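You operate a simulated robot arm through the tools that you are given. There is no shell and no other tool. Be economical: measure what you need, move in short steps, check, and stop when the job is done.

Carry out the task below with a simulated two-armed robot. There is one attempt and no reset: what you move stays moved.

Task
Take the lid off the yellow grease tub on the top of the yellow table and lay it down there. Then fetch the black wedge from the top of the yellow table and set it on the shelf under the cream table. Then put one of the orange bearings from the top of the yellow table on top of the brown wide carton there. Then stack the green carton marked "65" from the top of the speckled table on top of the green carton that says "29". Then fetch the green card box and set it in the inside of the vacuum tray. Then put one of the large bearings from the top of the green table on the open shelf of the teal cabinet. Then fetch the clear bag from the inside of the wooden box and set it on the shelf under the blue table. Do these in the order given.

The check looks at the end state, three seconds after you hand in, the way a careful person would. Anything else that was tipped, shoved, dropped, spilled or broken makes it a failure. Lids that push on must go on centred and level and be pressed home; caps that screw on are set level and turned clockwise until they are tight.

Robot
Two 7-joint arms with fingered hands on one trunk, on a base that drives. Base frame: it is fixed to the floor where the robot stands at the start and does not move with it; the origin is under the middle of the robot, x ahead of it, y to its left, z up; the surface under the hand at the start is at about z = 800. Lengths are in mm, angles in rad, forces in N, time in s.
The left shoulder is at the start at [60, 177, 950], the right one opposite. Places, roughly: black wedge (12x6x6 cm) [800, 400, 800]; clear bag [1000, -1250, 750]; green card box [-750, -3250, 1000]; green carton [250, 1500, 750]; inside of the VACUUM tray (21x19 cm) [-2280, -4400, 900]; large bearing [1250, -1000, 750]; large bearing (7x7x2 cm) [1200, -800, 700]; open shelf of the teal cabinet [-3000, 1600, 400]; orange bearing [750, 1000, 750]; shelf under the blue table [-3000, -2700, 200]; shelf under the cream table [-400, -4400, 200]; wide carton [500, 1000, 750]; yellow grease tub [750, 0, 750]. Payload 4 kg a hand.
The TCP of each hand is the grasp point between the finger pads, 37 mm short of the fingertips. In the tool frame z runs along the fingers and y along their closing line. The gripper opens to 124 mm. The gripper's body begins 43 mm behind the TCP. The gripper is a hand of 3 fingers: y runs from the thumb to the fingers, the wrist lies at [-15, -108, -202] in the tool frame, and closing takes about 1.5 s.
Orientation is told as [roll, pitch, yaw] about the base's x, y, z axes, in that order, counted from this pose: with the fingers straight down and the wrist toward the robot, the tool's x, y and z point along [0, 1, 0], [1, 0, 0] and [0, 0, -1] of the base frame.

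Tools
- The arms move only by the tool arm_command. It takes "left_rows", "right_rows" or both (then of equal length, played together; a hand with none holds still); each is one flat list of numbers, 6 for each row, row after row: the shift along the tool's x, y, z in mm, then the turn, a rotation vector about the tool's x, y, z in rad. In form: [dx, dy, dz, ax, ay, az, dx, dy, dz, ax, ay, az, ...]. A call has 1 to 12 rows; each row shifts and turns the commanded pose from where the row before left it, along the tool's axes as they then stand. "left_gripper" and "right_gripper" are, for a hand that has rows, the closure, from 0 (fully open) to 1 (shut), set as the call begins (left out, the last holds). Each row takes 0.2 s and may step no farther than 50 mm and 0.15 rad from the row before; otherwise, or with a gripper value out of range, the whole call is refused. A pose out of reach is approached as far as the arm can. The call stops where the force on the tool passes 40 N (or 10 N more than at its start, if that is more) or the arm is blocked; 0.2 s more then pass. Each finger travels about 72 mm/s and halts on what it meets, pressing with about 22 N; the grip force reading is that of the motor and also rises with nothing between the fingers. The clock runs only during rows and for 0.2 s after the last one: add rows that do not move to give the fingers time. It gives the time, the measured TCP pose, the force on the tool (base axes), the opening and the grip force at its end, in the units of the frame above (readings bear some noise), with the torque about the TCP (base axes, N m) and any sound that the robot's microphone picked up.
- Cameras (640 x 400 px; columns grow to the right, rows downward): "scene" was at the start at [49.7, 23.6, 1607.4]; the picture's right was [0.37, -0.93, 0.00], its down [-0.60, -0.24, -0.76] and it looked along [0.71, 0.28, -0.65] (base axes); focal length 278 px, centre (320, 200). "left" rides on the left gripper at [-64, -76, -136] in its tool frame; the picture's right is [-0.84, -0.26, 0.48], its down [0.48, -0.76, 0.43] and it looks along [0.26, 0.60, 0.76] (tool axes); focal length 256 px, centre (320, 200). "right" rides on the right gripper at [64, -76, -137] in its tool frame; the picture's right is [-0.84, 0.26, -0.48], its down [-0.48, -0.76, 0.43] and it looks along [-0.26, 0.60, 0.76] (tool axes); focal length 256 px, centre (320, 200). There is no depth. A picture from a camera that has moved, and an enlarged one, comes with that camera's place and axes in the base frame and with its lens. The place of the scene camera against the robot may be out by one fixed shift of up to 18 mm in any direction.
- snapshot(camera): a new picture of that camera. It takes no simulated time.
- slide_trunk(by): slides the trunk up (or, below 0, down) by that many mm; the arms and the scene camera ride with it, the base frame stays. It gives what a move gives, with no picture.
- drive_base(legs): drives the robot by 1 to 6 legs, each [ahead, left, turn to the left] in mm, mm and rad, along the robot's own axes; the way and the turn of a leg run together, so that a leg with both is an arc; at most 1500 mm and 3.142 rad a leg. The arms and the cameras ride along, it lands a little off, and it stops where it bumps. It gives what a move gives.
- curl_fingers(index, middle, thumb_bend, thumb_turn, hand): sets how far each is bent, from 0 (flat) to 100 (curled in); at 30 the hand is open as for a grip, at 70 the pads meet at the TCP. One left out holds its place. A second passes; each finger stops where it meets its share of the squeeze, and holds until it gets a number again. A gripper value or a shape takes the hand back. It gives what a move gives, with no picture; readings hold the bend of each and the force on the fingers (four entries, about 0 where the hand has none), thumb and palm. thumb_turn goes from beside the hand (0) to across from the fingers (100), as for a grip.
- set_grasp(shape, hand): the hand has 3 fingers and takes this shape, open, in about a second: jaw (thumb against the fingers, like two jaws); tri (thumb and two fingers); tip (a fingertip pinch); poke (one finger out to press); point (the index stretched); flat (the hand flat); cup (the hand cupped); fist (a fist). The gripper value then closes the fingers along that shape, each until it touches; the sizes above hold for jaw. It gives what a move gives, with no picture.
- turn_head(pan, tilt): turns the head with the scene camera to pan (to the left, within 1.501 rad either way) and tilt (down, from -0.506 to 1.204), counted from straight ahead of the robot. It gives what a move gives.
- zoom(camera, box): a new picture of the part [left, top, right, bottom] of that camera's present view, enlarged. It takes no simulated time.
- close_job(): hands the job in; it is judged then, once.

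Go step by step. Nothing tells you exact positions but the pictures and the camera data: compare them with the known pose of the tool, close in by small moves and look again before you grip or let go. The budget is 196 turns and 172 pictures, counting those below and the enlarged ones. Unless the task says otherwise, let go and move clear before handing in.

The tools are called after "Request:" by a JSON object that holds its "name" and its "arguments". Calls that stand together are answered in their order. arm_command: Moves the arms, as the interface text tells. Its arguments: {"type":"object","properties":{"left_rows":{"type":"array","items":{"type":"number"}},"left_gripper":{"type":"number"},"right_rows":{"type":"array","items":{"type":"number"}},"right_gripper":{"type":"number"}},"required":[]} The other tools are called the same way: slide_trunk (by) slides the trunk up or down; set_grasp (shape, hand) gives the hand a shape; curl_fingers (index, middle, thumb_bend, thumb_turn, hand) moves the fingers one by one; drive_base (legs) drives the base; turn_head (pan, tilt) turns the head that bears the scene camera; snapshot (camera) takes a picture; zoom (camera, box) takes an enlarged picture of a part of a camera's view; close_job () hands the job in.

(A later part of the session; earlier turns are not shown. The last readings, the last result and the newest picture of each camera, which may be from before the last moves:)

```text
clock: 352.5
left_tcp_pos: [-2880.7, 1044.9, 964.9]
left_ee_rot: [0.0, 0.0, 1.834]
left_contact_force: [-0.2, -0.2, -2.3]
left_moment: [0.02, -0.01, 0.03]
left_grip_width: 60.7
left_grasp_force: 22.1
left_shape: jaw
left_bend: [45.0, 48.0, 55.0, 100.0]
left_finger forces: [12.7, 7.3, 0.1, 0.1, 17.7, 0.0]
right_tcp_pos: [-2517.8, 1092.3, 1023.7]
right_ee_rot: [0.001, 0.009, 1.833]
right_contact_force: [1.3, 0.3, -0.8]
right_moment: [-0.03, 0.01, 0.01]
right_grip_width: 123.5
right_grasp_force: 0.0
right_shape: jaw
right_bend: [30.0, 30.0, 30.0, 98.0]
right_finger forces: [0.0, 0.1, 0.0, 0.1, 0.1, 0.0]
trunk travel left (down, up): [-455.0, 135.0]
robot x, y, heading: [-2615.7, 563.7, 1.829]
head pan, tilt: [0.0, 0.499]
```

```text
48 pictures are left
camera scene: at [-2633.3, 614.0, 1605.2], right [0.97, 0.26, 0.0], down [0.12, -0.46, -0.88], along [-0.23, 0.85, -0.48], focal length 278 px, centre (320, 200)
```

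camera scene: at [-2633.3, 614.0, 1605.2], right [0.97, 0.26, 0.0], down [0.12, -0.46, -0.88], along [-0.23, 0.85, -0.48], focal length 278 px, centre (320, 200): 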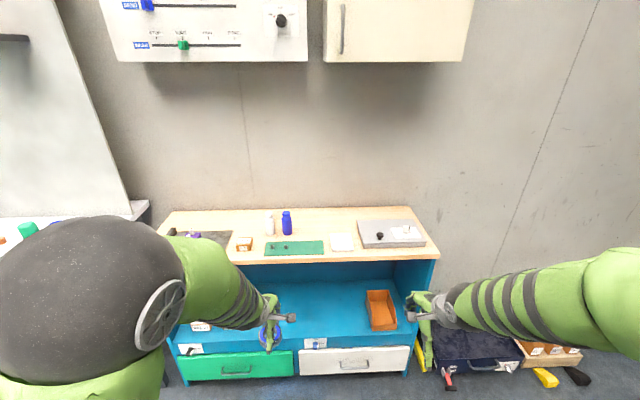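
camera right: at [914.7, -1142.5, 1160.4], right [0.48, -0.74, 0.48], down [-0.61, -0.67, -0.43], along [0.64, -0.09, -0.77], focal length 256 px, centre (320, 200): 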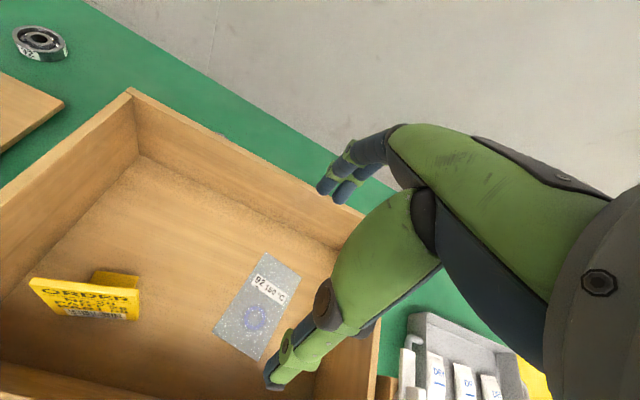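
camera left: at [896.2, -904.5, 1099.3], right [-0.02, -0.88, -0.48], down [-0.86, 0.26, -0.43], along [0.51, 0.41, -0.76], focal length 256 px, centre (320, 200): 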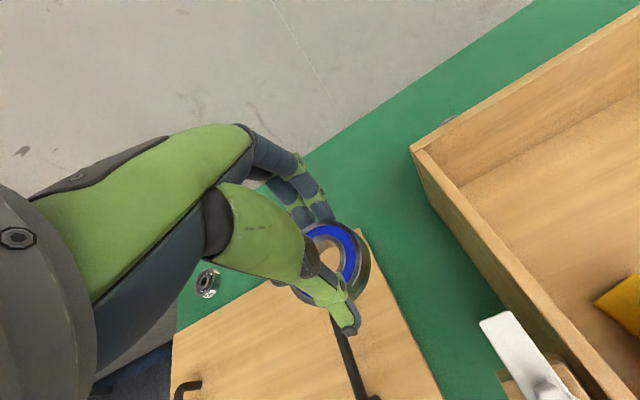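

The cabinet's open shelf is at about z 400, its front about 885 mm ahead, and the middle is free. I'll lower the trunk and drive in.

Request:
{"name": "slide_trunk", "arguments": {"by": -400}}

Request:
{"name": "arm_command", "arguments": {"left_rows": [0, 0, 35, 0, 0, 0, 0, 0, 35, 0, 0, 0, 0, 0, 0, 0, 0, 0]}}

Request:
{"name": "drive_base", "arguments": {"legs": [[270, 0, 0.04]]}}

Request:
{"name": "snapshot", "arguments": {"camera": "scene"}}

Request:
{"name": "snapshot", "arguments": {"camera": "left"}}

```text
clock: 356.4
left_tcp_pos: [-2881.3, 1044.4, 564.8]
left_ee_rot: [0.0, -0.001, 1.835]
left_contact_force: [-0.6, -0.4, -3.2]
left_moment: [0.01, -0.01, 0.02]
left_grip_width: 60.4
left_grasp_force: 22.3
left_shape: jaw
left_bend: [45.0, 48.0, 55.0, 100.0]
left_finger forces: [12.8, 7.2, 0.0, 0.0, 17.7, 0.0]
right_tcp_pos: [-2517.2, 1091.2, 624.3]
right_ee_rot: [-0.001, 0.008, 1.835]
right_contact_force: [0.2, -0.5, 0.4]
right_moment: [0.0, -0.02, 0.0]
right_grip_width: 124.0
right_grasp_force: 0.0
right_shape: jaw
right_bend: [30.0, 30.0, 30.0, 98.0]
right_finger forces: [0.1, 0.0, 0.0, 0.1, 0.1, 0.1]
trunk travel left (down, up): [-55.0, 535.0]
robot x, y, heading: [-2619.3, 562.8, 1.833]
head pan, tilt: [0.0, 0.499]
```

```text
clock: 357.2
left_tcp_pos: [-2880.9, 1044.1, 493.7]
left_ee_rot: [0.001, 0.0, 1.835]
left_contact_force: [0.0, -0.3, -3.0]
left_moment: [0.0, -0.01, 0.0]
left_grip_width: 60.3
left_grasp_force: 22.1
left_shape: jaw
left_bend: [45.0, 48.0, 55.0, 100.0]
left_finger forces: [12.7, 7.3, 0.1, 0.0, 17.7, 0.1]
right_tcp_pos: [-2518.7, 1090.8, 623.2]
right_ee_rot: [-0.001, 0.009, 1.833]
right_contact_force: [0.4, -1.1, 0.5]
right_moment: [0.01, -0.01, 0.03]
right_grip_width: 123.8
right_grasp_force: 0.0
right_shape: jaw
right_bend: [30.0, 30.0, 30.0, 98.0]
right_finger forces: [0.0, 0.0, 0.0, 0.1, 0.1, 0.0]
trunk travel left (down, up): [-55.0, 535.0]
robot x, y, heading: [-2619.0, 564.2, 1.838]
head pan, tilt: [0.0, 0.499]
```

```text
clock: 359.1
left_tcp_pos: [-2977.5, 1291.4, 496.1]
left_ee_rot: [0.002, -0.001, 1.878]
left_contact_force: [0.3, -0.9, -1.8]
left_moment: [0.03, -0.04, 0.0]
left_grip_width: 60.3
left_grasp_force: 21.7
left_shape: jaw
left_bend: [45.0, 48.0, 55.0, 100.0]
left_finger forces: [12.7, 7.2, 0.0, 0.0, 17.7, 0.0]
right_tcp_pos: [-2617.3, 1355.5, 624.1]
right_ee_rot: [0.001, 0.009, 1.876]
right_contact_force: [0.9, -0.3, 0.2]
right_moment: [0.02, 0.01, -0.02]
right_grip_width: 123.6
right_grasp_force: 0.2
right_shape: jaw
right_bend: [30.0, 30.0, 30.0, 98.0]
right_finger forces: [0.0, 0.0, 0.0, 0.0, 0.0, 0.0]
trunk travel left (down, up): [-55.0, 535.0]
robot x, y, heading: [-2695.2, 821.5, 1.877]
head pan, tilt: [0.0, 0.499]
```

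```text
47 pictures are left
camera scene: at [-2711.8, 872.8, 1205.2], right [0.95, 0.3, 0.0], down [0.14, -0.46, -0.88], along [-0.26, 0.84, -0.48], focal length 278 px, centre (320, 200)
```

scene: 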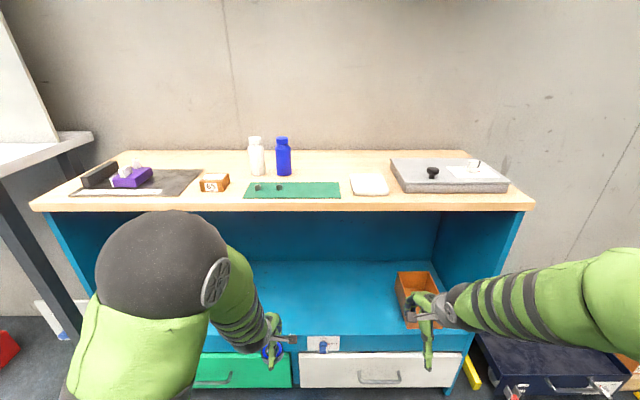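

```text
46 pictures are left
camera left: at [-2893.8, 1238.7, 630.2], right [0.88, 0.01, -0.48], down [-0.23, -0.87, -0.43], along [-0.42, 0.49, -0.76], focal length 256 px, centre (320, 200)
```

left: 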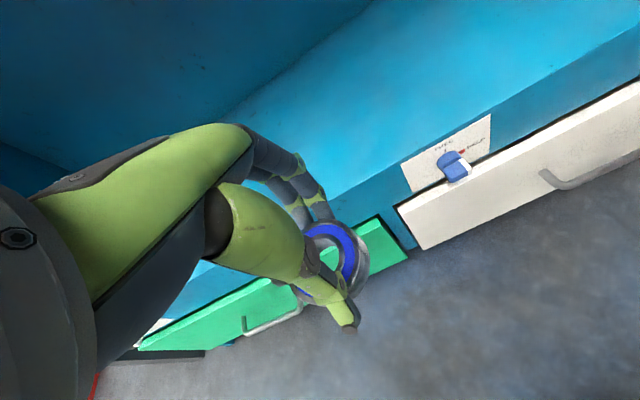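

Request:
{"name": "arm_command", "arguments": {"left_rows": [0, 0, -15, 0, 0, 0, 0, 49, 0, 0, 0, 0, 0, 49, 0, 0, 0, 0, 0, 49, 0, 0, 0, 0, 0, 49, 0, 0, 0, 0, 0, 49, 0, 0, 0, 0, 0, 0, 0, 0, 0, 0]}}

Request:
{"name": "snapshot", "arguments": {"camera": "left"}}

Request:
{"name": "snapshot", "arguments": {"camera": "scene"}}

```text
clock: 360.7
left_tcp_pos: [-3049.8, 1526.7, 509.0]
left_ee_rot: [0.002, 0.001, 1.878]
left_contact_force: [-0.1, 1.2, -2.9]
left_moment: [0.01, -0.03, 0.01]
left_grip_width: 60.2
left_grasp_force: 22.6
left_shape: jaw
left_bend: [45.0, 48.0, 55.0, 100.0]
left_finger forces: [12.8, 7.4, 0.0, 0.0, 17.8, 0.0]
right_tcp_pos: [-2617.7, 1354.3, 623.2]
right_ee_rot: [-0.001, 0.009, 1.876]
right_contact_force: [-0.5, 0.4, -0.2]
right_moment: [-0.03, -0.01, -0.02]
right_grip_width: 123.9
right_grasp_force: 0.1
right_shape: jaw
right_bend: [30.0, 30.0, 30.0, 98.0]
right_finger forces: [0.0, 0.1, 0.0, 0.0, 0.1, 0.1]
trunk travel left (down, up): [-55.0, 535.0]
robot x, y, heading: [-2691.7, 822.7, 1.876]
head pan, tilt: [0.0, 0.499]
```

```text
45 pictures are left
camera left: at [-2966.9, 1473.7, 643.7], right [0.88, 0.01, -0.48], down [-0.23, -0.87, -0.43], along [-0.42, 0.49, -0.76], focal length 256 px, centre (320, 200)
```

left: 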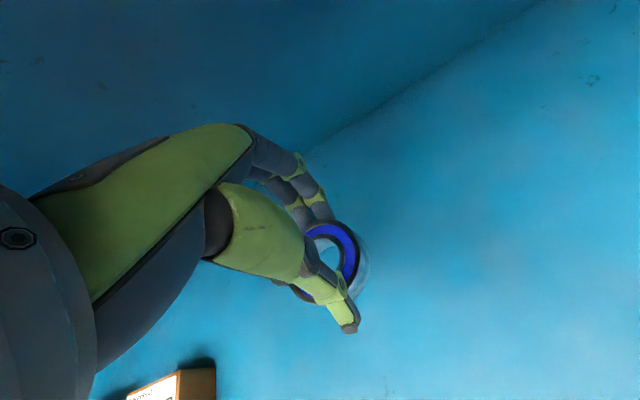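

```text
44 pictures are left
camera scene: at [-2711.9, 873.0, 1205.2], right [0.95, 0.3, 0.0], down [0.14, -0.46, -0.88], along [-0.26, 0.84, -0.48], focal length 278 px, centre (320, 200)
```

scene: 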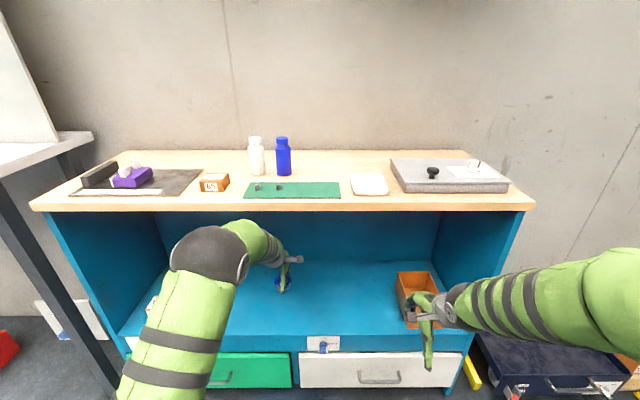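

Request:
{"name": "arm_command", "arguments": {"left_rows": [0, 0, 25, 0, 0, 0, 0, 0, 8, 0, 0, 0, 0, 0, 4, 0, 0, 0, 0, 0, 4, 0, 0, 0, 0, 0, 4, 0, 0, 0, 0, 0, 4, 0, 0, 0, 0, 0, 4, 0, 0, 0, 0, 0, 3, 0, 0, 0, 0, 0, 0, 0, 0, 0]}}

```text
clock: 362.7
left_tcp_pos: [-3051.6, 1525.4, 453.2]
left_ee_rot: [0.002, 0.003, 1.877]
left_contact_force: [-1.1, -0.9, -1.8]
left_moment: [-0.06, -0.01, 0.0]
left_grip_width: 60.1
left_grasp_force: 21.7
left_shape: jaw
left_bend: [45.0, 48.0, 55.0, 100.0]
left_finger forces: [12.7, 7.4, 0.0, 0.0, 17.6, 0.1]
right_tcp_pos: [-2617.5, 1356.2, 624.4]
right_ee_rot: [0.001, 0.008, 1.877]
right_contact_force: [0.1, 0.3, 0.5]
right_moment: [0.02, 0.02, -0.01]
right_grip_width: 124.0
right_grasp_force: 0.2
right_shape: jaw
right_bend: [30.0, 30.0, 30.0, 98.0]
right_finger forces: [0.0, 0.0, 0.0, 0.0, 0.0, 0.0]
trunk travel left (down, up): [-55.0, 535.0]
robot x, y, heading: [-2691.6, 824.2, 1.879]
head pan, tilt: [0.0, 0.499]
```

Request:
{"name": "arm_command", "arguments": {"left_rows": [0, 0, 3, 0, 0, 0, 0, 0, 3, 0, 0, 0, 0, 0, 3, 0, 0, 0, 0, 0, 3, 0, 0, 0, 0, 0, 3, 0, 0, 0, 0, 0, 3, 0, 0, 0, 0, 0, 3, 0, 0, 0, 0, 0, 3, 0, 0, 0]}}

Request:
{"name": "snapshot", "arguments": {"camera": "left"}}

```text
clock: 364.5
left_tcp_pos: [-3051.3, 1525.9, 430.7]
left_ee_rot: [0.002, 0.0, 1.876]
left_contact_force: [-0.2, 0.8, -2.0]
left_moment: [0.03, -0.03, 0.01]
left_grip_width: 60.0
left_grasp_force: 22.1
left_shape: jaw
left_bend: [45.0, 48.0, 55.0, 100.0]
left_finger forces: [12.5, 7.2, 0.2, 0.0, 17.6, 0.0]
right_tcp_pos: [-2617.4, 1355.6, 623.7]
right_ee_rot: [0.001, 0.008, 1.877]
right_contact_force: [0.3, -0.4, -0.7]
right_moment: [-0.02, -0.02, 0.02]
right_grip_width: 123.9
right_grasp_force: 0.0
right_shape: jaw
right_bend: [30.0, 30.0, 30.0, 98.0]
right_finger forces: [0.1, 0.0, 0.0, 0.0, 0.0, 0.0]
trunk travel left (down, up): [-55.0, 535.0]
robot x, y, heading: [-2697.3, 820.8, 1.878]
head pan, tilt: [0.0, 0.499]
```

```text
43 pictures are left
camera left: at [-2967.6, 1472.3, 565.6], right [0.88, 0.01, -0.48], down [-0.23, -0.87, -0.43], along [-0.42, 0.49, -0.76], focal length 256 px, centre (320, 200)
```

left: 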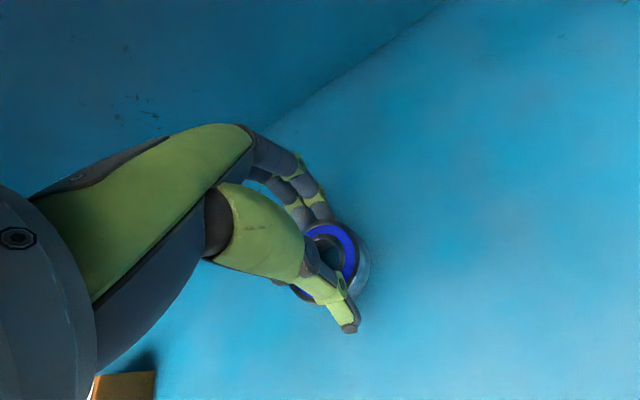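

Request:
{"name": "arm_command", "arguments": {"left_rows": [0, 0, 3, 0, 0, 0, 0, 0, 3, 0, 0, 0, 0, 0, 3, 0, 0, 0, 0, 0, 3, 0, 0, 0, 0, 0, 3, 0, 0, 0, 0, 0, 3, 0, 0, 0, 0, 0, 3, 0, 0, 0, 0, 0, 3, 0, 0, 0, 0, 0, 3, 0, 0, 0, 0, 0, 3, 0, 0, 0]}}

```text
clock: 366.2
left_tcp_pos: [-3052.0, 1529.3, 416.0]
left_ee_rot: [-0.001, -0.016, 1.875]
left_contact_force: [1.2, -3.7, 20.1]
left_moment: [-0.49, -0.18, 0.01]
left_grip_width: 60.6
left_grasp_force: 22.2
left_shape: jaw
left_bend: [47.0, 49.0, 54.0, 100.0]
left_finger forces: [12.1, 6.7, 0.0, 0.0, 30.3, 0.0]
right_tcp_pos: [-2617.7, 1353.9, 625.5]
right_ee_rot: [0.002, 0.006, 1.876]
right_contact_force: [-0.7, -0.5, 0.3]
right_moment: [-0.01, -0.02, 0.01]
right_grip_width: 123.8
right_grasp_force: 0.1
right_shape: jaw
right_bend: [30.0, 30.0, 30.0, 98.0]
right_finger forces: [0.0, 0.0, 0.0, 0.1, 0.0, 0.0]
trunk travel left (down, up): [-55.0, 535.0]
robot x, y, heading: [-2693.3, 822.7, 1.875]
head pan, tilt: [0.0, 0.499]
stopped in row 8 (left hand): the force on the tool passed its limit at 42 N (the readings are from after the stop); the commanded pose is now the measured one
```

Contact at TCP z 416, so the bearing is on the shelf. I'll ease off, release, and rise.

Request:
{"name": "arm_command", "arguments": {"left_rows": [0, 0, -1.5, 0, 0, 0, 0, 0, 0, 0, 0, 0]}}

Request:
{"name": "arm_command", "arguments": {"left_rows": [0, 0, 0, 0, 0, 0, 0, 0, 0, 0, 0, 0, 0, 0, 0, 0, 0, 0, 0, 0, 0, 0, 0, 0, 0, 0, -15, 0, 0, 0, 0, 0, -40, 0, 0, 0, 0, 0, -40, 0, 0, 0, 0, 0, 0, 0.016, 0, 0], "left_gripper": 0.15}}

Request:
{"name": "snapshot", "arguments": {"camera": "left"}}

```text
clock: 366.8
left_tcp_pos: [-3051.5, 1530.3, 416.2]
left_ee_rot: [-0.002, -0.012, 1.877]
left_contact_force: [1.1, -1.2, 21.0]
left_moment: [-0.41, -0.17, 0.01]
left_grip_width: 60.5
left_grasp_force: 21.8
left_shape: jaw
left_bend: [46.0, 49.0, 54.0, 100.0]
left_finger forces: [13.5, 7.5, 0.0, 0.0, 29.6, 0.1]
right_tcp_pos: [-2617.2, 1354.7, 625.0]
right_ee_rot: [0.002, 0.007, 1.876]
right_contact_force: [-0.3, -0.7, -0.1]
right_moment: [-0.01, 0.02, 0.04]
right_grip_width: 123.9
right_grasp_force: 0.1
right_shape: jaw
right_bend: [30.0, 30.0, 30.0, 98.0]
right_finger forces: [0.0, 0.1, 0.0, 0.0, 0.1, 0.0]
trunk travel left (down, up): [-55.0, 535.0]
robot x, y, heading: [-2693.9, 825.6, 1.88]
head pan, tilt: [0.0, 0.499]
```

```text
clock: 368.6
left_tcp_pos: [-3052.3, 1529.1, 509.7]
left_ee_rot: [0.0, 0.007, 1.876]
left_contact_force: [1.2, 0.5, 0.1]
left_moment: [0.03, 0.03, 0.02]
left_grip_width: 105.3
left_grasp_force: 0.0
left_shape: jaw
left_bend: [32.0, 34.0, 0.0, 98.0]
left_finger forces: [0.0, 0.1, 0.0, 0.1, 0.1, 0.0]
right_tcp_pos: [-2617.6, 1354.0, 624.8]
right_ee_rot: [0.002, 0.01, 1.876]
right_contact_force: [-0.4, 0.2, 0.3]
right_moment: [0.03, 0.04, 0.01]
right_grip_width: 123.9
right_grasp_force: 0.0
right_shape: jaw
right_bend: [30.0, 30.0, 30.0, 98.0]
right_finger forces: [0.0, 0.0, 0.0, 0.0, 0.0, 0.0]
trunk travel left (down, up): [-55.0, 535.0]
robot x, y, heading: [-2692.0, 822.8, 1.877]
head pan, tilt: [0.0, 0.499]
```

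```text
42 pictures are left
camera left: at [-2968.7, 1475.6, 644.8], right [0.88, 0.0, -0.48], down [-0.23, -0.87, -0.43], along [-0.42, 0.49, -0.77], focal length 256 px, centre (320, 200)
```

left: 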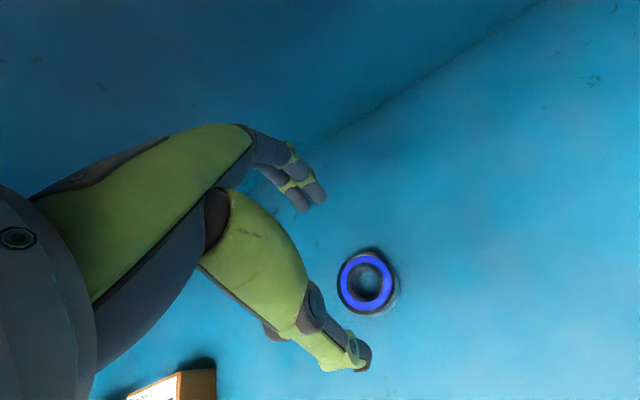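

The bearing is on the shelf. I'll withdraw, raise the trunk, and return to the green table for the clear bag.

Request:
{"name": "arm_command", "arguments": {"left_rows": [0, -49, 0, 0, 0, 0, 0, -49, 0, 0, 0, 0, 0, -49, 0, 0, 0, 0, 0, -49, 0, 0, 0, 0, 0, -49, 0, 0, 0, 0, 0, 0, 0, 0, 0, 0], "left_gripper": 0.0}}

Request:
{"name": "drive_base", "arguments": {"legs": [[-280, 0, 0]]}}

Request:
{"name": "slide_trunk", "arguments": {"by": 400}}

Request:
{"name": "zoom", "arguments": {"camera": "scene", "box": [160, 190, 450, 390]}}

Request:
{"name": "drive_base", "arguments": {"legs": [[0, 0, -1.827], [970, 0, 0], [970, 0, 0], [0, 0, -1.249]]}}

```text
clock: 370.0
left_tcp_pos: [-2977.2, 1297.7, 511.0]
left_ee_rot: [-0.003, 0.008, 1.879]
left_contact_force: [0.3, -0.2, -0.8]
left_moment: [0.02, 0.0, -0.03]
left_grip_width: 123.8
left_grasp_force: 0.0
left_shape: jaw
left_bend: [30.0, 30.0, 30.0, 98.0]
left_finger forces: [0.1, 0.0, 0.0, 0.0, 0.0, 0.0]
right_tcp_pos: [-2617.9, 1355.0, 623.8]
right_ee_rot: [0.0, 0.009, 1.875]
right_contact_force: [1.0, -0.1, -0.2]
right_moment: [-0.02, -0.01, 0.01]
right_grip_width: 124.1
right_grasp_force: 0.1
right_shape: jaw
right_bend: [30.0, 30.0, 30.0, 98.0]
right_finger forces: [0.0, 0.0, 0.0, 0.1, 0.0, 0.0]
trunk travel left (down, up): [-55.0, 535.0]
robot x, y, heading: [-2693.7, 824.2, 1.879]
head pan, tilt: [0.0, 0.499]
```

```text
clock: 372.0
left_tcp_pos: [-2893.9, 1031.9, 511.8]
left_ee_rot: [-0.001, 0.005, 1.877]
left_contact_force: [-0.6, 0.0, -0.5]
left_moment: [0.01, 0.03, 0.04]
left_grip_width: 123.9
left_grasp_force: 0.1
left_shape: jaw
left_bend: [30.0, 30.0, 30.0, 98.0]
left_finger forces: [0.0, 0.1, 0.0, 0.0, 0.0, 0.1]
right_tcp_pos: [-2532.5, 1089.5, 624.6]
right_ee_rot: [0.0, 0.008, 1.878]
right_contact_force: [-0.4, 0.3, -0.6]
right_moment: [0.0, -0.03, -0.01]
right_grip_width: 123.9
right_grasp_force: 0.0
right_shape: jaw
right_bend: [30.0, 30.0, 30.0, 98.0]
right_finger forces: [0.0, 0.1, 0.0, 0.0, 0.1, 0.0]
trunk travel left (down, up): [-55.0, 535.0]
robot x, y, heading: [-2612.3, 559.9, 1.875]
head pan, tilt: [0.0, 0.499]
```

```text
clock: 375.8
left_tcp_pos: [-2892.9, 1033.2, 911.4]
left_ee_rot: [-0.001, 0.005, 1.875]
left_contact_force: [-0.1, 0.2, 0.6]
left_moment: [0.01, -0.01, 0.04]
left_grip_width: 123.9
left_grasp_force: 0.1
left_shape: jaw
left_bend: [30.0, 30.0, 30.0, 98.0]
left_finger forces: [0.1, 0.0, 0.0, 0.0, 0.1, 0.1]
right_tcp_pos: [-2533.5, 1090.2, 1024.4]
right_ee_rot: [-0.001, 0.009, 1.877]
right_contact_force: [0.4, 0.2, -0.1]
right_moment: [0.0, -0.03, 0.05]
right_grip_width: 123.8
right_grasp_force: 0.0
right_shape: jaw
right_bend: [30.0, 30.0, 30.0, 98.0]
right_finger forces: [0.1, 0.0, 0.0, 0.0, 0.0, 0.1]
trunk travel left (down, up): [-455.0, 135.0]
robot x, y, heading: [-2609.3, 562.6, 1.875]
head pan, tilt: [0.0, 0.499]
```

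```text
2.00 times, centred on (305, 290) of scene
camera zoom: at [-2628.3, 608.5, 1605.2], right [0.95, 0.3, 0.0], down [0.14, -0.46, -0.88], along [-0.26, 0.84, -0.48], focal length 555 px, centre (350, 20)
```

zoom: 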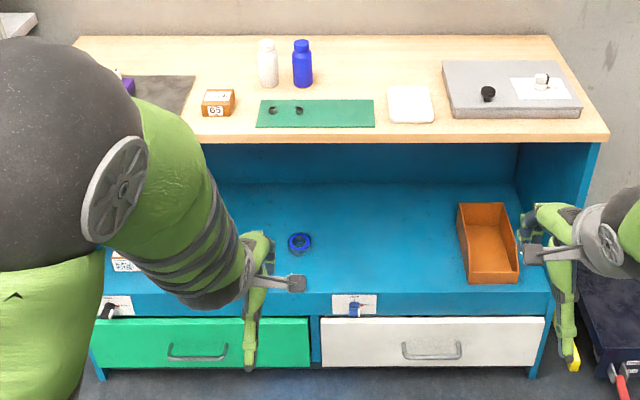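

```text
clock: 393.1
left_tcp_pos: [-347.1, 186.3, 911.0]
left_ee_rot: [0.0, 0.008, -1.201]
left_contact_force: [0.2, -0.2, 0.0]
left_moment: [0.0, 0.01, 0.01]
left_grip_width: 123.8
left_grasp_force: 0.2
left_shape: jaw
left_bend: [30.0, 30.0, 30.0, 98.0]
left_finger forces: [0.1, 0.2, 0.0, 0.0, 0.0, 0.1]
right_tcp_pos: [-701.7, 104.8, 1024.5]
right_ee_rot: [0.0, 0.008, -1.199]
right_contact_force: [0.1, -0.2, -0.1]
right_moment: [0.07, -0.03, -0.01]
right_grip_width: 123.5
right_grasp_force: 0.1
right_shape: jaw
right_bend: [30.0, 30.0, 30.0, 98.0]
right_finger forces: [0.0, 0.1, 0.1, 0.1, 0.1, 0.0]
trunk travel left (down, up): [-455.0, 135.0]
robot x, y, heading: [-657.6, 640.7, -1.198]
head pan, tilt: [0.0, 0.499]
```

Request:
{"name": "slide_trunk", "arguments": {"by": 80}}

Request:
{"name": "drive_base", "arguments": {"legs": [[990, 0, 0], [990, 0, 0], [0, 0, 1.489], [320, 0, 0]]}}

Request:
{"name": "turn_head", "arguments": {"pan": -0.4, "tilt": 0.8}}

Request:
{"name": "snapshot", "arguments": {"camera": "scene"}}

Request:
{"name": "snapshot", "arguments": {"camera": "right"}}

```text
clock: 394.2
left_tcp_pos: [-347.0, 186.1, 991.4]
left_ee_rot: [-0.002, 0.007, -1.199]
left_contact_force: [-0.9, -0.1, 0.0]
left_moment: [-0.03, -0.01, 0.0]
left_grip_width: 123.7
left_grasp_force: 0.0
left_shape: jaw
left_bend: [30.0, 30.0, 30.0, 98.0]
left_finger forces: [0.0, 0.0, 0.1, 0.1, 0.0, 0.1]
right_tcp_pos: [-700.8, 104.7, 1103.4]
right_ee_rot: [0.002, 0.01, -1.199]
right_contact_force: [-0.3, -0.4, 0.0]
right_moment: [-0.01, -0.03, -0.02]
right_grip_width: 123.5
right_grasp_force: 0.1
right_shape: jaw
right_bend: [30.0, 30.0, 30.0, 98.0]
right_finger forces: [0.0, 0.0, 0.0, 0.0, 0.0, 0.0]
trunk travel left (down, up): [-535.0, 55.0]
robot x, y, heading: [-657.4, 641.1, -1.199]
head pan, tilt: [0.0, 0.499]
```

```text
clock: 409.5
left_tcp_pos: [823.2, -831.4, 990.9]
left_ee_rot: [0.0, 0.009, 0.297]
left_contact_force: [0.2, 0.6, -0.5]
left_moment: [-0.02, 0.05, 0.02]
left_grip_width: 123.8
left_grasp_force: 0.1
left_shape: jaw
left_bend: [30.0, 30.0, 30.0, 98.0]
left_finger forces: [0.0, 0.1, 0.1, 0.0, 0.0, 0.1]
right_tcp_pos: [877.1, -1191.9, 1103.3]
right_ee_rot: [0.0, 0.009, 0.294]
right_contact_force: [0.4, -0.1, 0.1]
right_moment: [0.0, 0.01, 0.0]
right_grip_width: 124.0
right_grasp_force: 0.1
right_shape: jaw
right_bend: [30.0, 30.0, 30.0, 98.0]
right_finger forces: [0.0, 0.0, 0.0, 0.0, 0.1, 0.0]
trunk travel left (down, up): [-535.0, 55.0]
robot x, y, heading: [347.3, -1107.5, 0.293]
head pan, tilt: [0.0, 0.499]
```

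```text
clock: 410.4
left_tcp_pos: [823.3, -831.8, 991.1]
left_ee_rot: [-0.001, 0.006, 0.295]
left_contact_force: [-0.4, 0.1, 0.0]
left_moment: [0.02, -0.01, -0.02]
left_grip_width: 123.6
left_grasp_force: 0.1
left_shape: jaw
left_bend: [30.0, 30.0, 30.0, 98.0]
left_finger forces: [0.0, 0.2, 0.0, 0.0, 0.0, 0.0]
right_tcp_pos: [877.5, -1190.8, 1104.8]
right_ee_rot: [0.0, 0.009, 0.295]
right_contact_force: [0.1, 0.3, 0.2]
right_moment: [-0.04, 0.01, -0.02]
right_grip_width: 124.1
right_grasp_force: 0.0
right_shape: jaw
right_bend: [30.0, 30.0, 30.0, 98.0]
right_finger forces: [0.1, 0.0, 0.1, 0.1, 0.0, 0.1]
trunk travel left (down, up): [-535.0, 55.0]
robot x, y, heading: [342.6, -1109.5, 0.292]
head pan, tilt: [-0.4, 0.799]
```

```text
40 pictures are left
camera scene: at [397.5, -1134.4, 1659.3], right [-0.1, -0.99, 0.0], down [-0.71, 0.07, -0.7], along [0.69, -0.07, -0.72], focal length 278 px, centre (320, 200)
```

scene: 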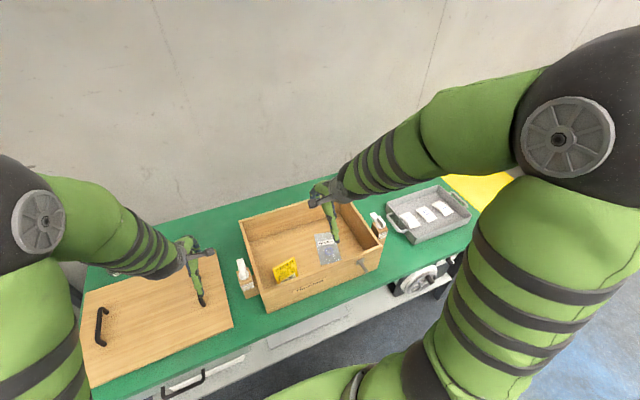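

```text
39 pictures are left
camera right: at [787.2, -1152.1, 1240.5], right [0.49, -0.73, 0.48], down [-0.59, -0.68, -0.43], along [0.64, -0.07, -0.77], focal length 256 px, centre (320, 200)
```

right: 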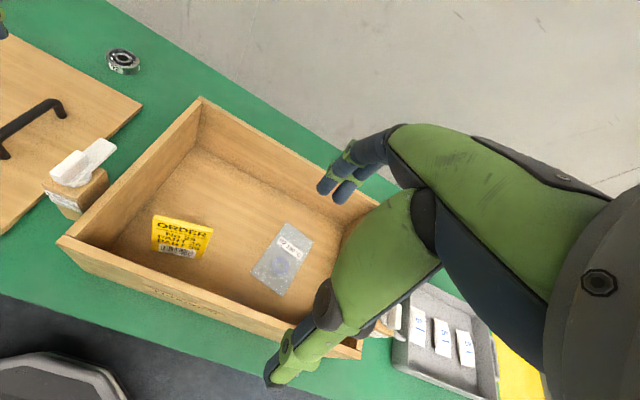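

Request:
{"name": "zoom", "arguments": {"camera": "right", "box": [230, 205, 340, 310]}}

Request:
{"name": "zoom", "arguments": {"camera": "scene", "box": [230, 180, 400, 310]}}

```text
3.81 times, centred on (285, 258) of right
camera zoom: at [787.2, -1152.1, 1240.5], right [0.49, -0.73, 0.48], down [-0.59, -0.68, -0.43], along [0.64, -0.07, -0.77], focal length 975 px, centre (453, -19)
```

zoom: 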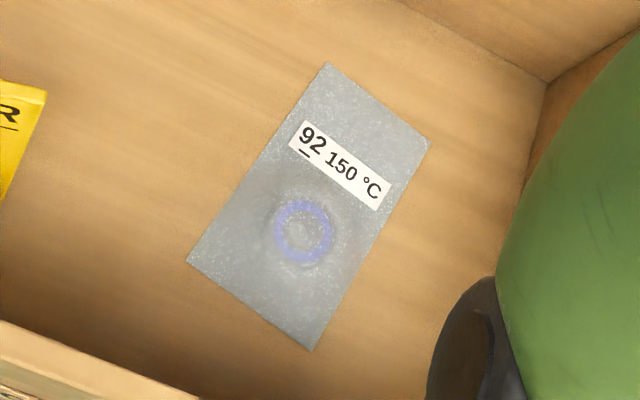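

```text
3.08 times, centred on (315, 245) of scene
camera zoom: at [397.5, -1134.4, 1659.3], right [-0.1, -0.99, 0.0], down [-0.71, 0.07, -0.7], along [0.69, -0.07, -0.72], focal length 854 px, centre (335, 62)
```

zoom: 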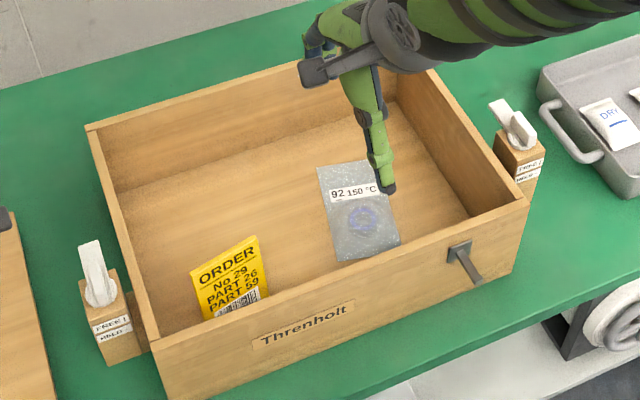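

The bag lies flat, about 82 x 148 mm, with a small ring inside that bulges near (1019, -1227). I'll bring the right hand above the bulge for a closer look.

Request:
{"name": "arm_command", "arguments": {"right_rows": [0, 0, 0, -0.009, 0, 0.1, 0, 0, 0, 0, 0, 0.095, -17, 46, 0, 0, 0, 0, -17, 46, 0, 0, 0, 0, -16, 45, 0, 0, 0, 0, 0, 0, 45, 0, 0, 0, 0, 0, 45, 0, 0, 0, 0, 0, 45, 0, 0, 0, 0, 0, 45, 0, 0, 0, 0, 0, 0, 0, 0, 0]}}

Request:
{"name": "snapshot", "arguments": {"camera": "right"}}

```text
clock: 412.6
left_tcp_pos: [822.2, -831.4, 991.9]
left_ee_rot: [-0.003, 0.006, 0.298]
left_contact_force: [-1.1, -0.3, 0.4]
left_moment: [-0.03, -0.03, 0.0]
left_grip_width: 123.6
left_grasp_force: 0.0
left_shape: jaw
left_bend: [30.0, 30.0, 30.0, 98.0]
left_finger forces: [0.1, 0.0, 0.0, 0.1, 0.0, 0.1]
right_tcp_pos: [1018.4, -1226.7, 921.5]
right_ee_rot: [0.001, -0.003, 0.099]
right_contact_force: [-0.4, 0.9, 0.1]
right_moment: [0.01, -0.02, 0.01]
right_grip_width: 123.6
right_grasp_force: 0.0
right_shape: jaw
right_bend: [30.0, 30.0, 30.0, 98.0]
right_finger forces: [0.0, 0.0, 0.0, 0.0, 0.0, 0.1]
trunk travel left (down, up): [-535.0, 55.0]
robot x, y, heading: [348.6, -1105.2, 0.297]
head pan, tilt: [-0.4, 0.799]
```

```text
36 pictures are left
camera right: at [935.8, -1171.0, 1057.8], right [0.34, -0.81, 0.48], down [-0.71, -0.56, -0.44], along [0.62, -0.19, -0.76], focal length 256 px, centre (320, 200)
```

right: 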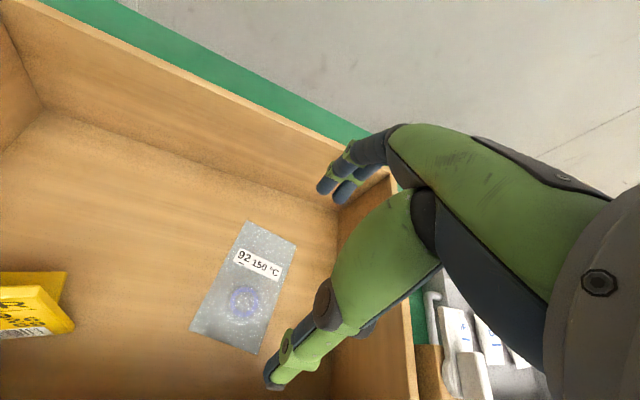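

The bag sits higher than expected, at z about 757, with the bulge near (1003, -1222). I'll try pinching around the bulge, coming down slowly.

Request:
{"name": "arm_command", "arguments": {"right_rows": [6, -15, 35, 0, 0, 0, 0, 0, 35, 0, 0, 0, 0, 0, 25, 0, 0, 0, 0, 0, 8, 0, 0, 0, 0, 0, 4, 0, 0, 0, 0, 0, 3, 0, 0, 0, 0, 0, 3, 0, 0, 0, 0, 0, 3, 0, 0, 0, 0, 0, 0, 0, 0, 0], "right_gripper": 0.45}}

Request:
{"name": "snapshot", "arguments": {"camera": "right"}}

```text
clock: 414.6
left_tcp_pos: [822.8, -832.1, 991.9]
left_ee_rot: [-0.002, 0.006, 0.296]
left_contact_force: [0.3, 0.3, -0.1]
left_moment: [0.01, 0.0, -0.02]
left_grip_width: 123.6
left_grasp_force: 0.0
left_shape: jaw
left_bend: [30.0, 30.0, 30.0, 98.0]
left_finger forces: [0.1, 0.0, 0.0, 0.0, 0.0, 0.0]
right_tcp_pos: [1001.9, -1222.2, 808.0]
right_ee_rot: [0.0, 0.0, 0.101]
right_contact_force: [0.3, -0.3, -0.2]
right_moment: [-0.03, -0.02, -0.01]
right_grip_width: 68.8
right_grasp_force: 0.0
right_shape: jaw
right_bend: [40.0, 44.0, 54.0, 99.0]
right_finger forces: [0.0, 0.0, 0.1, 0.0, 0.0, 0.0]
trunk travel left (down, up): [-535.0, 55.0]
robot x, y, heading: [347.0, -1113.8, 0.297]
head pan, tilt: [-0.4, 0.799]
```

```text
35 pictures are left
camera right: at [920.6, -1166.8, 943.1], right [0.34, -0.81, 0.48], down [-0.71, -0.56, -0.44], along [0.62, -0.19, -0.76], focal length 256 px, centre (320, 200)
```

right: 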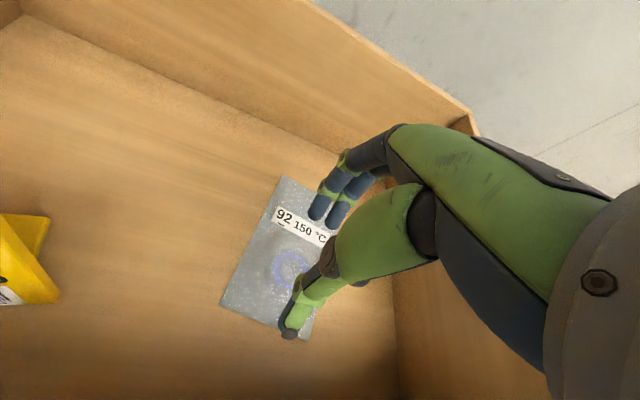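

Request:
{"name": "arm_command", "arguments": {"right_rows": [2, 0, 5, 0, 0, 0, 0, 0, 4, 0, 0, 0, 0, 0, 3, 0, 0, 0, 0, 0, 2, 0, 0, 0, 0, 0, 2, 0, 0, 0, 0, 0, 0, 0, 0, 0], "right_gripper": 0.45}}

```text
clock: 416.0
left_tcp_pos: [821.4, -832.5, 991.6]
left_ee_rot: [-0.002, 0.006, 0.296]
left_contact_force: [0.3, -0.6, 0.3]
left_moment: [-0.01, 0.03, -0.02]
left_grip_width: 123.7
left_grasp_force: 0.1
left_shape: jaw
left_bend: [30.0, 30.0, 30.0, 98.0]
left_finger forces: [0.0, 0.0, 0.1, 0.0, 0.0, 0.0]
right_tcp_pos: [1001.5, -1220.7, 792.5]
right_ee_rot: [-0.001, 0.0, 0.1]
right_contact_force: [0.1, -0.1, -0.1]
right_moment: [0.01, 0.02, -0.02]
right_grip_width: 68.4
right_grasp_force: 0.0
right_shape: jaw
right_bend: [40.0, 44.0, 54.0, 99.0]
right_finger forces: [0.1, 0.0, 0.1, 0.0, 0.0, 0.0]
trunk travel left (down, up): [-535.0, 55.0]
robot x, y, heading: [342.7, -1108.8, 0.298]
head pan, tilt: [-0.4, 0.799]
```

Request:
{"name": "arm_command", "arguments": {"right_rows": [0, 0, 3, 0, 0, 0, 0, 0, 3, 0, 0, 0, 0, 0, 2, 0, 0, 0, 0, 0, 2, 0, 0, 0, 0, 0, 0, 0, 0, 0]}}

Request:
{"name": "snapshot", "arguments": {"camera": "right"}}

```text
clock: 417.2
left_tcp_pos: [822.0, -832.7, 991.3]
left_ee_rot: [-0.001, 0.007, 0.298]
left_contact_force: [0.2, -0.5, 0.2]
left_moment: [0.01, 0.02, 0.01]
left_grip_width: 123.9
left_grasp_force: 0.0
left_shape: jaw
left_bend: [30.0, 30.0, 30.0, 98.0]
left_finger forces: [0.1, 0.0, 0.0, 0.0, 0.1, 0.1]
right_tcp_pos: [1002.2, -1222.0, 781.4]
right_ee_rot: [0.0, 0.001, 0.099]
right_contact_force: [-0.3, -0.2, 0.3]
right_moment: [0.02, -0.01, -0.02]
right_grip_width: 68.7
right_grasp_force: 0.0
right_shape: jaw
right_bend: [40.0, 44.0, 54.0, 99.0]
right_finger forces: [0.0, 0.0, 0.0, 0.1, 0.0, 0.0]
trunk travel left (down, up): [-535.0, 55.0]
robot x, y, heading: [345.2, -1109.0, 0.293]
head pan, tilt: [-0.4, 0.799]
```

```text
34 pictures are left
camera right: at [920.5, -1164.9, 917.2], right [0.34, -0.81, 0.48], down [-0.71, -0.56, -0.44], along [0.62, -0.19, -0.76], focal length 256 px, centre (320, 200)
```

right: 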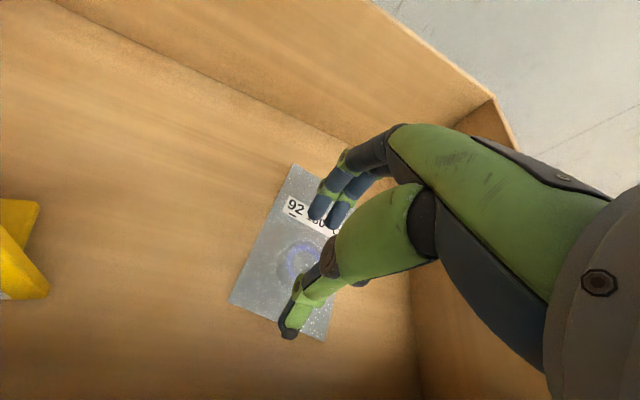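

Request:
{"name": "arm_command", "arguments": {"right_rows": [0, 0, 2, 0, 0, 0, 0, 0, 2, 0, 0, 0, 0, 0, 0, 0, 0, 0]}}

Request:
{"name": "arm_command", "arguments": {"right_rows": [0, 0, 0, 0, 0, 0, 0, 0, 0, 0, 0, 0, 0, 0, 0, 0, 0, 0, 0, 0, 0, 0, 0, 0, 0, 0, 0, 0, 0, 0], "right_gripper": 1.0}}

Request:
{"name": "snapshot", "arguments": {"camera": "right"}}

```text
clock: 418.0
left_tcp_pos: [822.3, -832.4, 991.4]
left_ee_rot: [-0.001, 0.007, 0.298]
left_contact_force: [-0.2, -0.6, 0.2]
left_moment: [0.0, 0.0, -0.04]
left_grip_width: 123.6
left_grasp_force: 0.1
left_shape: jaw
left_bend: [30.0, 30.0, 30.0, 98.0]
left_finger forces: [0.0, 0.0, 0.0, 0.0, 0.1, 0.0]
right_tcp_pos: [1002.3, -1220.8, 778.3]
right_ee_rot: [0.001, -0.002, 0.1]
right_contact_force: [-0.1, 0.2, 0.1]
right_moment: [0.0, -0.03, 0.0]
right_grip_width: 69.0
right_grasp_force: 0.0
right_shape: jaw
right_bend: [40.0, 44.0, 54.0, 99.0]
right_finger forces: [0.1, 0.0, 0.0, 0.0, 0.0, 0.1]
trunk travel left (down, up): [-535.0, 55.0]
robot x, y, heading: [343.3, -1108.4, 0.289]
head pan, tilt: [-0.4, 0.799]
```

```text
clock: 419.2
left_tcp_pos: [821.9, -832.6, 992.4]
left_ee_rot: [-0.001, 0.007, 0.297]
left_contact_force: [-0.9, 0.8, -0.6]
left_moment: [-0.02, -0.03, 0.01]
left_grip_width: 123.7
left_grasp_force: 0.0
left_shape: jaw
left_bend: [30.0, 30.0, 30.0, 98.0]
left_finger forces: [0.1, 0.1, 0.1, 0.0, 0.0, 0.0]
right_tcp_pos: [1002.9, -1220.8, 777.7]
right_ee_rot: [-0.001, 0.0, 0.098]
right_contact_force: [-0.1, 0.3, 0.1]
right_moment: [0.0, 0.0, -0.01]
right_grip_width: 0.0
right_grasp_force: 22.2
right_shape: jaw
right_bend: [70.0, 70.0, 71.0, 100.0]
right_finger forces: [0.0, 0.1, 0.0, 0.0, 0.0, 0.0]
trunk travel left (down, up): [-535.0, 55.0]
robot x, y, heading: [342.6, -1109.0, 0.297]
head pan, tilt: [-0.4, 0.799]
```

```text
33 pictures are left
camera right: at [920.9, -1164.8, 913.9], right [0.34, -0.81, 0.48], down [-0.71, -0.56, -0.44], along [0.62, -0.19, -0.76], focal length 256 px, centre (320, 200)
```

right: 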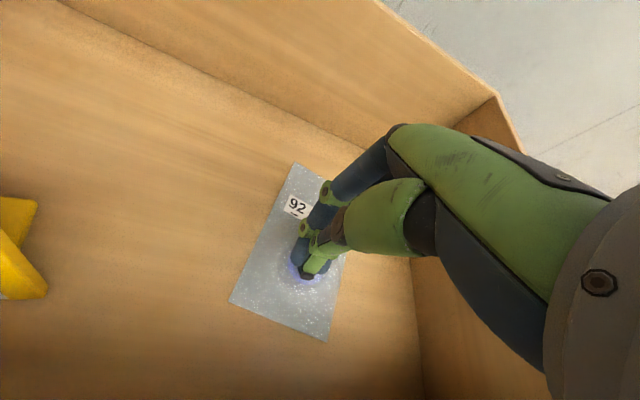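

The tips closed just above the bag. With them shut I'll feel for the surface height.

Request:
{"name": "arm_command", "arguments": {"right_rows": [0, 0, 3, 0, 0, 0, 0, 0, 3, 0, 0, 0, 0, 0, 3, 0, 0, 0, 0, 0, 3, 0, 0, 0, 0, 0, 3, 0, 0, 0, 0, 0, 3, 0, 0, 0, 0, 0, 3, 0, 0, 0, 0, 0, 3, 0, 0, 0, 0, 0, 0, 0, 0, 0]}}

```text
clock: 420.3
left_tcp_pos: [821.7, -831.0, 992.3]
left_ee_rot: [-0.001, 0.006, 0.295]
left_contact_force: [0.1, -0.1, -1.0]
left_moment: [-0.03, 0.01, 0.03]
left_grip_width: 123.9
left_grasp_force: 0.1
left_shape: jaw
left_bend: [30.0, 30.0, 30.0, 98.0]
left_finger forces: [0.0, 0.0, 0.1, 0.0, 0.0, 0.0]
right_tcp_pos: [1004.9, -1220.2, 771.3]
right_ee_rot: [0.003, -0.014, 0.099]
right_contact_force: [-7.4, -1.2, 24.2]
right_moment: [-0.09, 0.29, -0.01]
right_grip_width: 0.0
right_grasp_force: 22.6
right_shape: jaw
right_bend: [70.0, 70.0, 70.0, 100.0]
right_finger forces: [0.0, 0.0, 0.0, 0.0, 0.0, 0.0]
trunk travel left (down, up): [-535.0, 55.0]
robot x, y, heading: [346.1, -1109.0, 0.296]
head pan, tilt: [-0.4, 0.799]
stopped in row 5 (right hand): the force on the tool passed its limit at 45 N (the readings are from after the stop); the commanded pose is now the measured one
```

Request:
{"name": "arm_command", "arguments": {"right_rows": [0, 0, -14, 0.014, 0, 0, 0, 0, 0, 0, 0, 0, 0, 0, 0, 0, 0, 0, 0, 0, 0, 0, 0, 0, 0, 0, 6, 0, 0, 0, 0, 0, 4, 0, 0, 0, 0, 0, 3, 0, 0, 0, 0, 0, 2, 0, 0, 0, 0, 0, 2, 0, 0, 0, 0, 0, 2, 0, 0, 0, 0, 0, 2, 0, 0, 0, 0, 0, 0, 0, 0, 0], "right_gripper": 0.45}}

```text
clock: 422.9
left_tcp_pos: [822.4, -831.6, 990.5]
left_ee_rot: [-0.002, 0.007, 0.294]
left_contact_force: [0.6, 0.2, 0.5]
left_moment: [0.0, 0.01, 0.04]
left_grip_width: 123.6
left_grasp_force: 0.0
left_shape: jaw
left_bend: [30.0, 30.0, 30.0, 98.0]
left_finger forces: [0.0, 0.0, 0.1, 0.0, 0.0, 0.0]
right_tcp_pos: [1005.0, -1220.5, 761.4]
right_ee_rot: [0.001, 0.003, 0.099]
right_contact_force: [0.5, -0.1, -0.5]
right_moment: [0.0, -0.01, -0.03]
right_grip_width: 67.9
right_grasp_force: 0.1
right_shape: jaw
right_bend: [40.0, 44.0, 55.0, 100.0]
right_finger forces: [0.1, 0.1, 0.1, 0.0, 0.0, 0.1]
trunk travel left (down, up): [-535.0, 55.0]
robot x, y, heading: [345.1, -1108.6, 0.294]
head pan, tilt: [-0.4, 0.799]
```

Request:
{"name": "arm_command", "arguments": {"right_rows": [0, 0, 0, 0, 0, 0, 0, 0, 0, 0, 0, 0, 0, 0, 0, 0, 0, 0, 0, 0, 0, 0, 0, 0, 0, 0, 0, 0, 0, 0], "right_gripper": 1.0}}

Request:
{"name": "snapshot", "arguments": {"camera": "right"}}

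```text
clock: 424.1
left_tcp_pos: [822.1, -831.4, 991.2]
left_ee_rot: [-0.002, 0.008, 0.294]
left_contact_force: [0.8, 0.5, 0.4]
left_moment: [-0.02, -0.04, -0.01]
left_grip_width: 123.7
left_grasp_force: 0.0
left_shape: jaw
left_bend: [30.0, 30.0, 30.0, 98.0]
left_finger forces: [0.0, 0.0, 0.0, 0.0, 0.1, 0.0]
right_tcp_pos: [1005.7, -1219.9, 761.4]
right_ee_rot: [0.001, 0.004, 0.099]
right_contact_force: [-0.5, 1.1, 2.7]
right_moment: [0.03, 0.1, 0.01]
right_grip_width: 41.6
right_grasp_force: 22.1
right_shape: jaw
right_bend: [52.0, 52.0, 60.0, 100.0]
right_finger forces: [11.1, 8.2, 0.0, 0.1, 19.9, 0.0]
trunk travel left (down, up): [-535.0, 55.0]
robot x, y, heading: [349.0, -1109.9, 0.293]
head pan, tilt: [-0.4, 0.799]
```

```text
32 pictures are left
camera right: at [924.2, -1164.0, 897.4], right [0.34, -0.81, 0.48], down [-0.71, -0.56, -0.43], along [0.62, -0.19, -0.76], focal length 256 px, centre (320, 200)
```

right: 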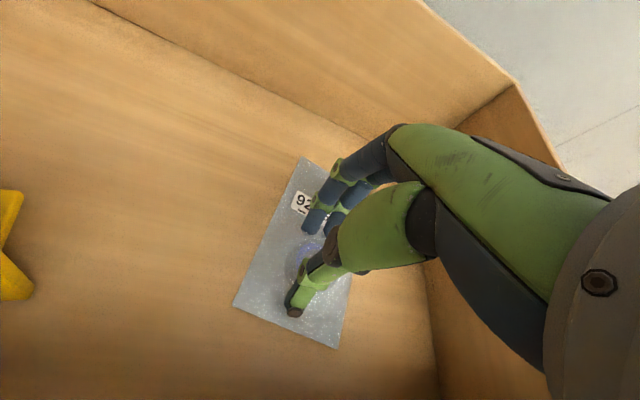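

The fingers hold the bulge at 42 mm. I'll lift gently and look.

Request:
{"name": "arm_command", "arguments": {"right_rows": [0, 0, -4, 0, 0, 0, 0, 0, -6, 0, 0, 0, 0, 0, -15, 0, 0, 0, 0, 0, -25, 0, 0, 0, 0, 0, -30, 0, 0, 0, 0, 0, 0, 0, 0, 0]}}

Request:
{"name": "snapshot", "arguments": {"camera": "right"}}

```text
clock: 425.5
left_tcp_pos: [823.0, -831.6, 992.2]
left_ee_rot: [0.001, 0.007, 0.295]
left_contact_force: [-1.0, -0.3, 0.2]
left_moment: [0.0, 0.03, -0.01]
left_grip_width: 123.6
left_grasp_force: 0.0
left_shape: jaw
left_bend: [30.0, 30.0, 30.0, 98.0]
left_finger forces: [0.0, 0.0, 0.1, 0.0, 0.0, 0.0]
right_tcp_pos: [1005.3, -1222.1, 842.1]
right_ee_rot: [0.001, 0.006, 0.1]
right_contact_force: [-0.1, 0.1, -1.0]
right_moment: [0.06, 0.02, 0.03]
right_grip_width: 41.4
right_grasp_force: 22.1
right_shape: jaw
right_bend: [52.0, 52.0, 60.0, 100.0]
right_finger forces: [10.9, 8.4, 0.0, 0.0, 18.0, 0.1]
trunk travel left (down, up): [-535.0, 55.0]
robot x, y, heading: [346.8, -1106.5, 0.296]
head pan, tilt: [-0.4, 0.799]
```

```text
31 pictures are left
camera right: at [924.7, -1165.5, 978.4], right [0.34, -0.81, 0.48], down [-0.71, -0.56, -0.43], along [0.62, -0.19, -0.76], focal length 256 px, centre (320, 200)
```

right: 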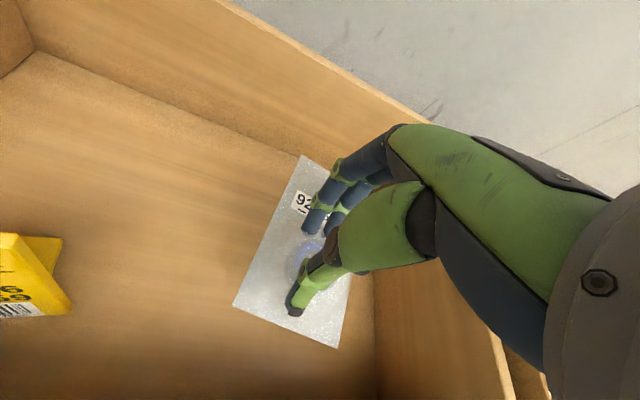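

The bag comes along. I'll raise it clear, tuck, and drive by the northern way to the blue table in aisle two.

Request:
{"name": "arm_command", "arguments": {"right_rows": [0, 0, -45, 0, 0, 0, 0, 0, -45, 0, 0, 0, 0, 0, -45, 0, 0, 0, 0, 0, -45, 0, 0, 0, 0, 0, -25, 0, 0, 0, 5, -35, 0, 0, 0, 0, 5, -35, 0, 0, 0, 0, 0, 0, 0, 0, 0, -0.1, 0, 0, 0, 0, 0, -0.095, 0, 0, 0, 0, 0, 0]}}

Request:
{"name": "snapshot", "arguments": {"camera": "right"}}

Request:
{"name": "drive_base", "arguments": {"legs": [[-430, 0, 0], [0, 0, 1.547], [1106, 0, 0], [1106, 0, 0], [0, 0, 1.676]]}}

```text
clock: 427.7
left_tcp_pos: [821.7, -831.1, 991.8]
left_ee_rot: [-0.001, 0.006, 0.295]
left_contact_force: [-0.5, -0.3, 0.8]
left_moment: [0.02, 0.01, 0.03]
left_grip_width: 123.7
left_grasp_force: 0.0
left_shape: jaw
left_bend: [30.0, 30.0, 30.0, 98.0]
left_finger forces: [0.0, 0.1, 0.0, 0.0, 0.0, 0.0]
right_tcp_pos: [935.4, -1216.7, 1047.1]
right_ee_rot: [0.002, 0.006, 0.295]
right_contact_force: [0.3, -0.1, -0.5]
right_moment: [0.04, 0.0, 0.0]
right_grip_width: 41.2
right_grasp_force: 21.5
right_shape: jaw
right_bend: [52.0, 52.0, 60.0, 100.0]
right_finger forces: [11.0, 8.4, 0.0, 0.0, 17.8, 0.0]
trunk travel left (down, up): [-535.0, 55.0]
robot x, y, heading: [344.2, -1110.9, 0.293]
head pan, tilt: [-0.4, 0.799]
```

```text
30 pictures are left
camera right: at [844.6, -1178.5, 1182.8], right [0.49, -0.73, 0.48], down [-0.59, -0.68, -0.43], along [0.64, -0.07, -0.76], focal length 256 px, centre (320, 200)
```

right: 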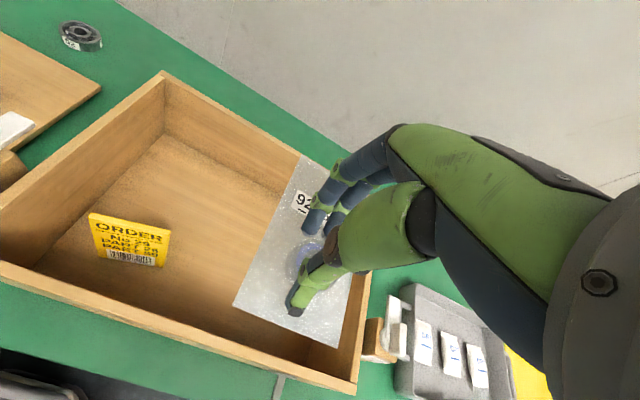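

```text
clock: 448.8
left_tcp_pos: [-1119.7, 585.3, 989.9]
left_ee_rot: [-0.002, 0.008, -2.748]
left_contact_force: [-0.1, -0.2, -0.2]
left_moment: [0.0, 0.0, -0.01]
left_grip_width: 123.7
left_grasp_force: 0.1
left_shape: jaw
left_bend: [30.0, 30.0, 30.0, 98.0]
left_finger forces: [0.1, 0.0, 0.0, 0.1, 0.1, 0.0]
right_tcp_pos: [-1270.2, 959.1, 1046.3]
right_ee_rot: [0.004, 0.004, -2.747]
right_contact_force: [-1.1, -0.1, -0.5]
right_moment: [0.03, -0.06, 0.02]
right_grip_width: 40.5
right_grasp_force: 21.8
right_shape: jaw
right_bend: [52.0, 52.0, 61.0, 100.0]
right_finger forces: [11.4, 8.5, 0.0, 0.0, 17.2, 0.0]
trunk travel left (down, up): [-535.0, 55.0]
robot x, y, heading: [-671.4, 910.0, -2.747]
head pan, tilt: [-0.4, 0.799]
```

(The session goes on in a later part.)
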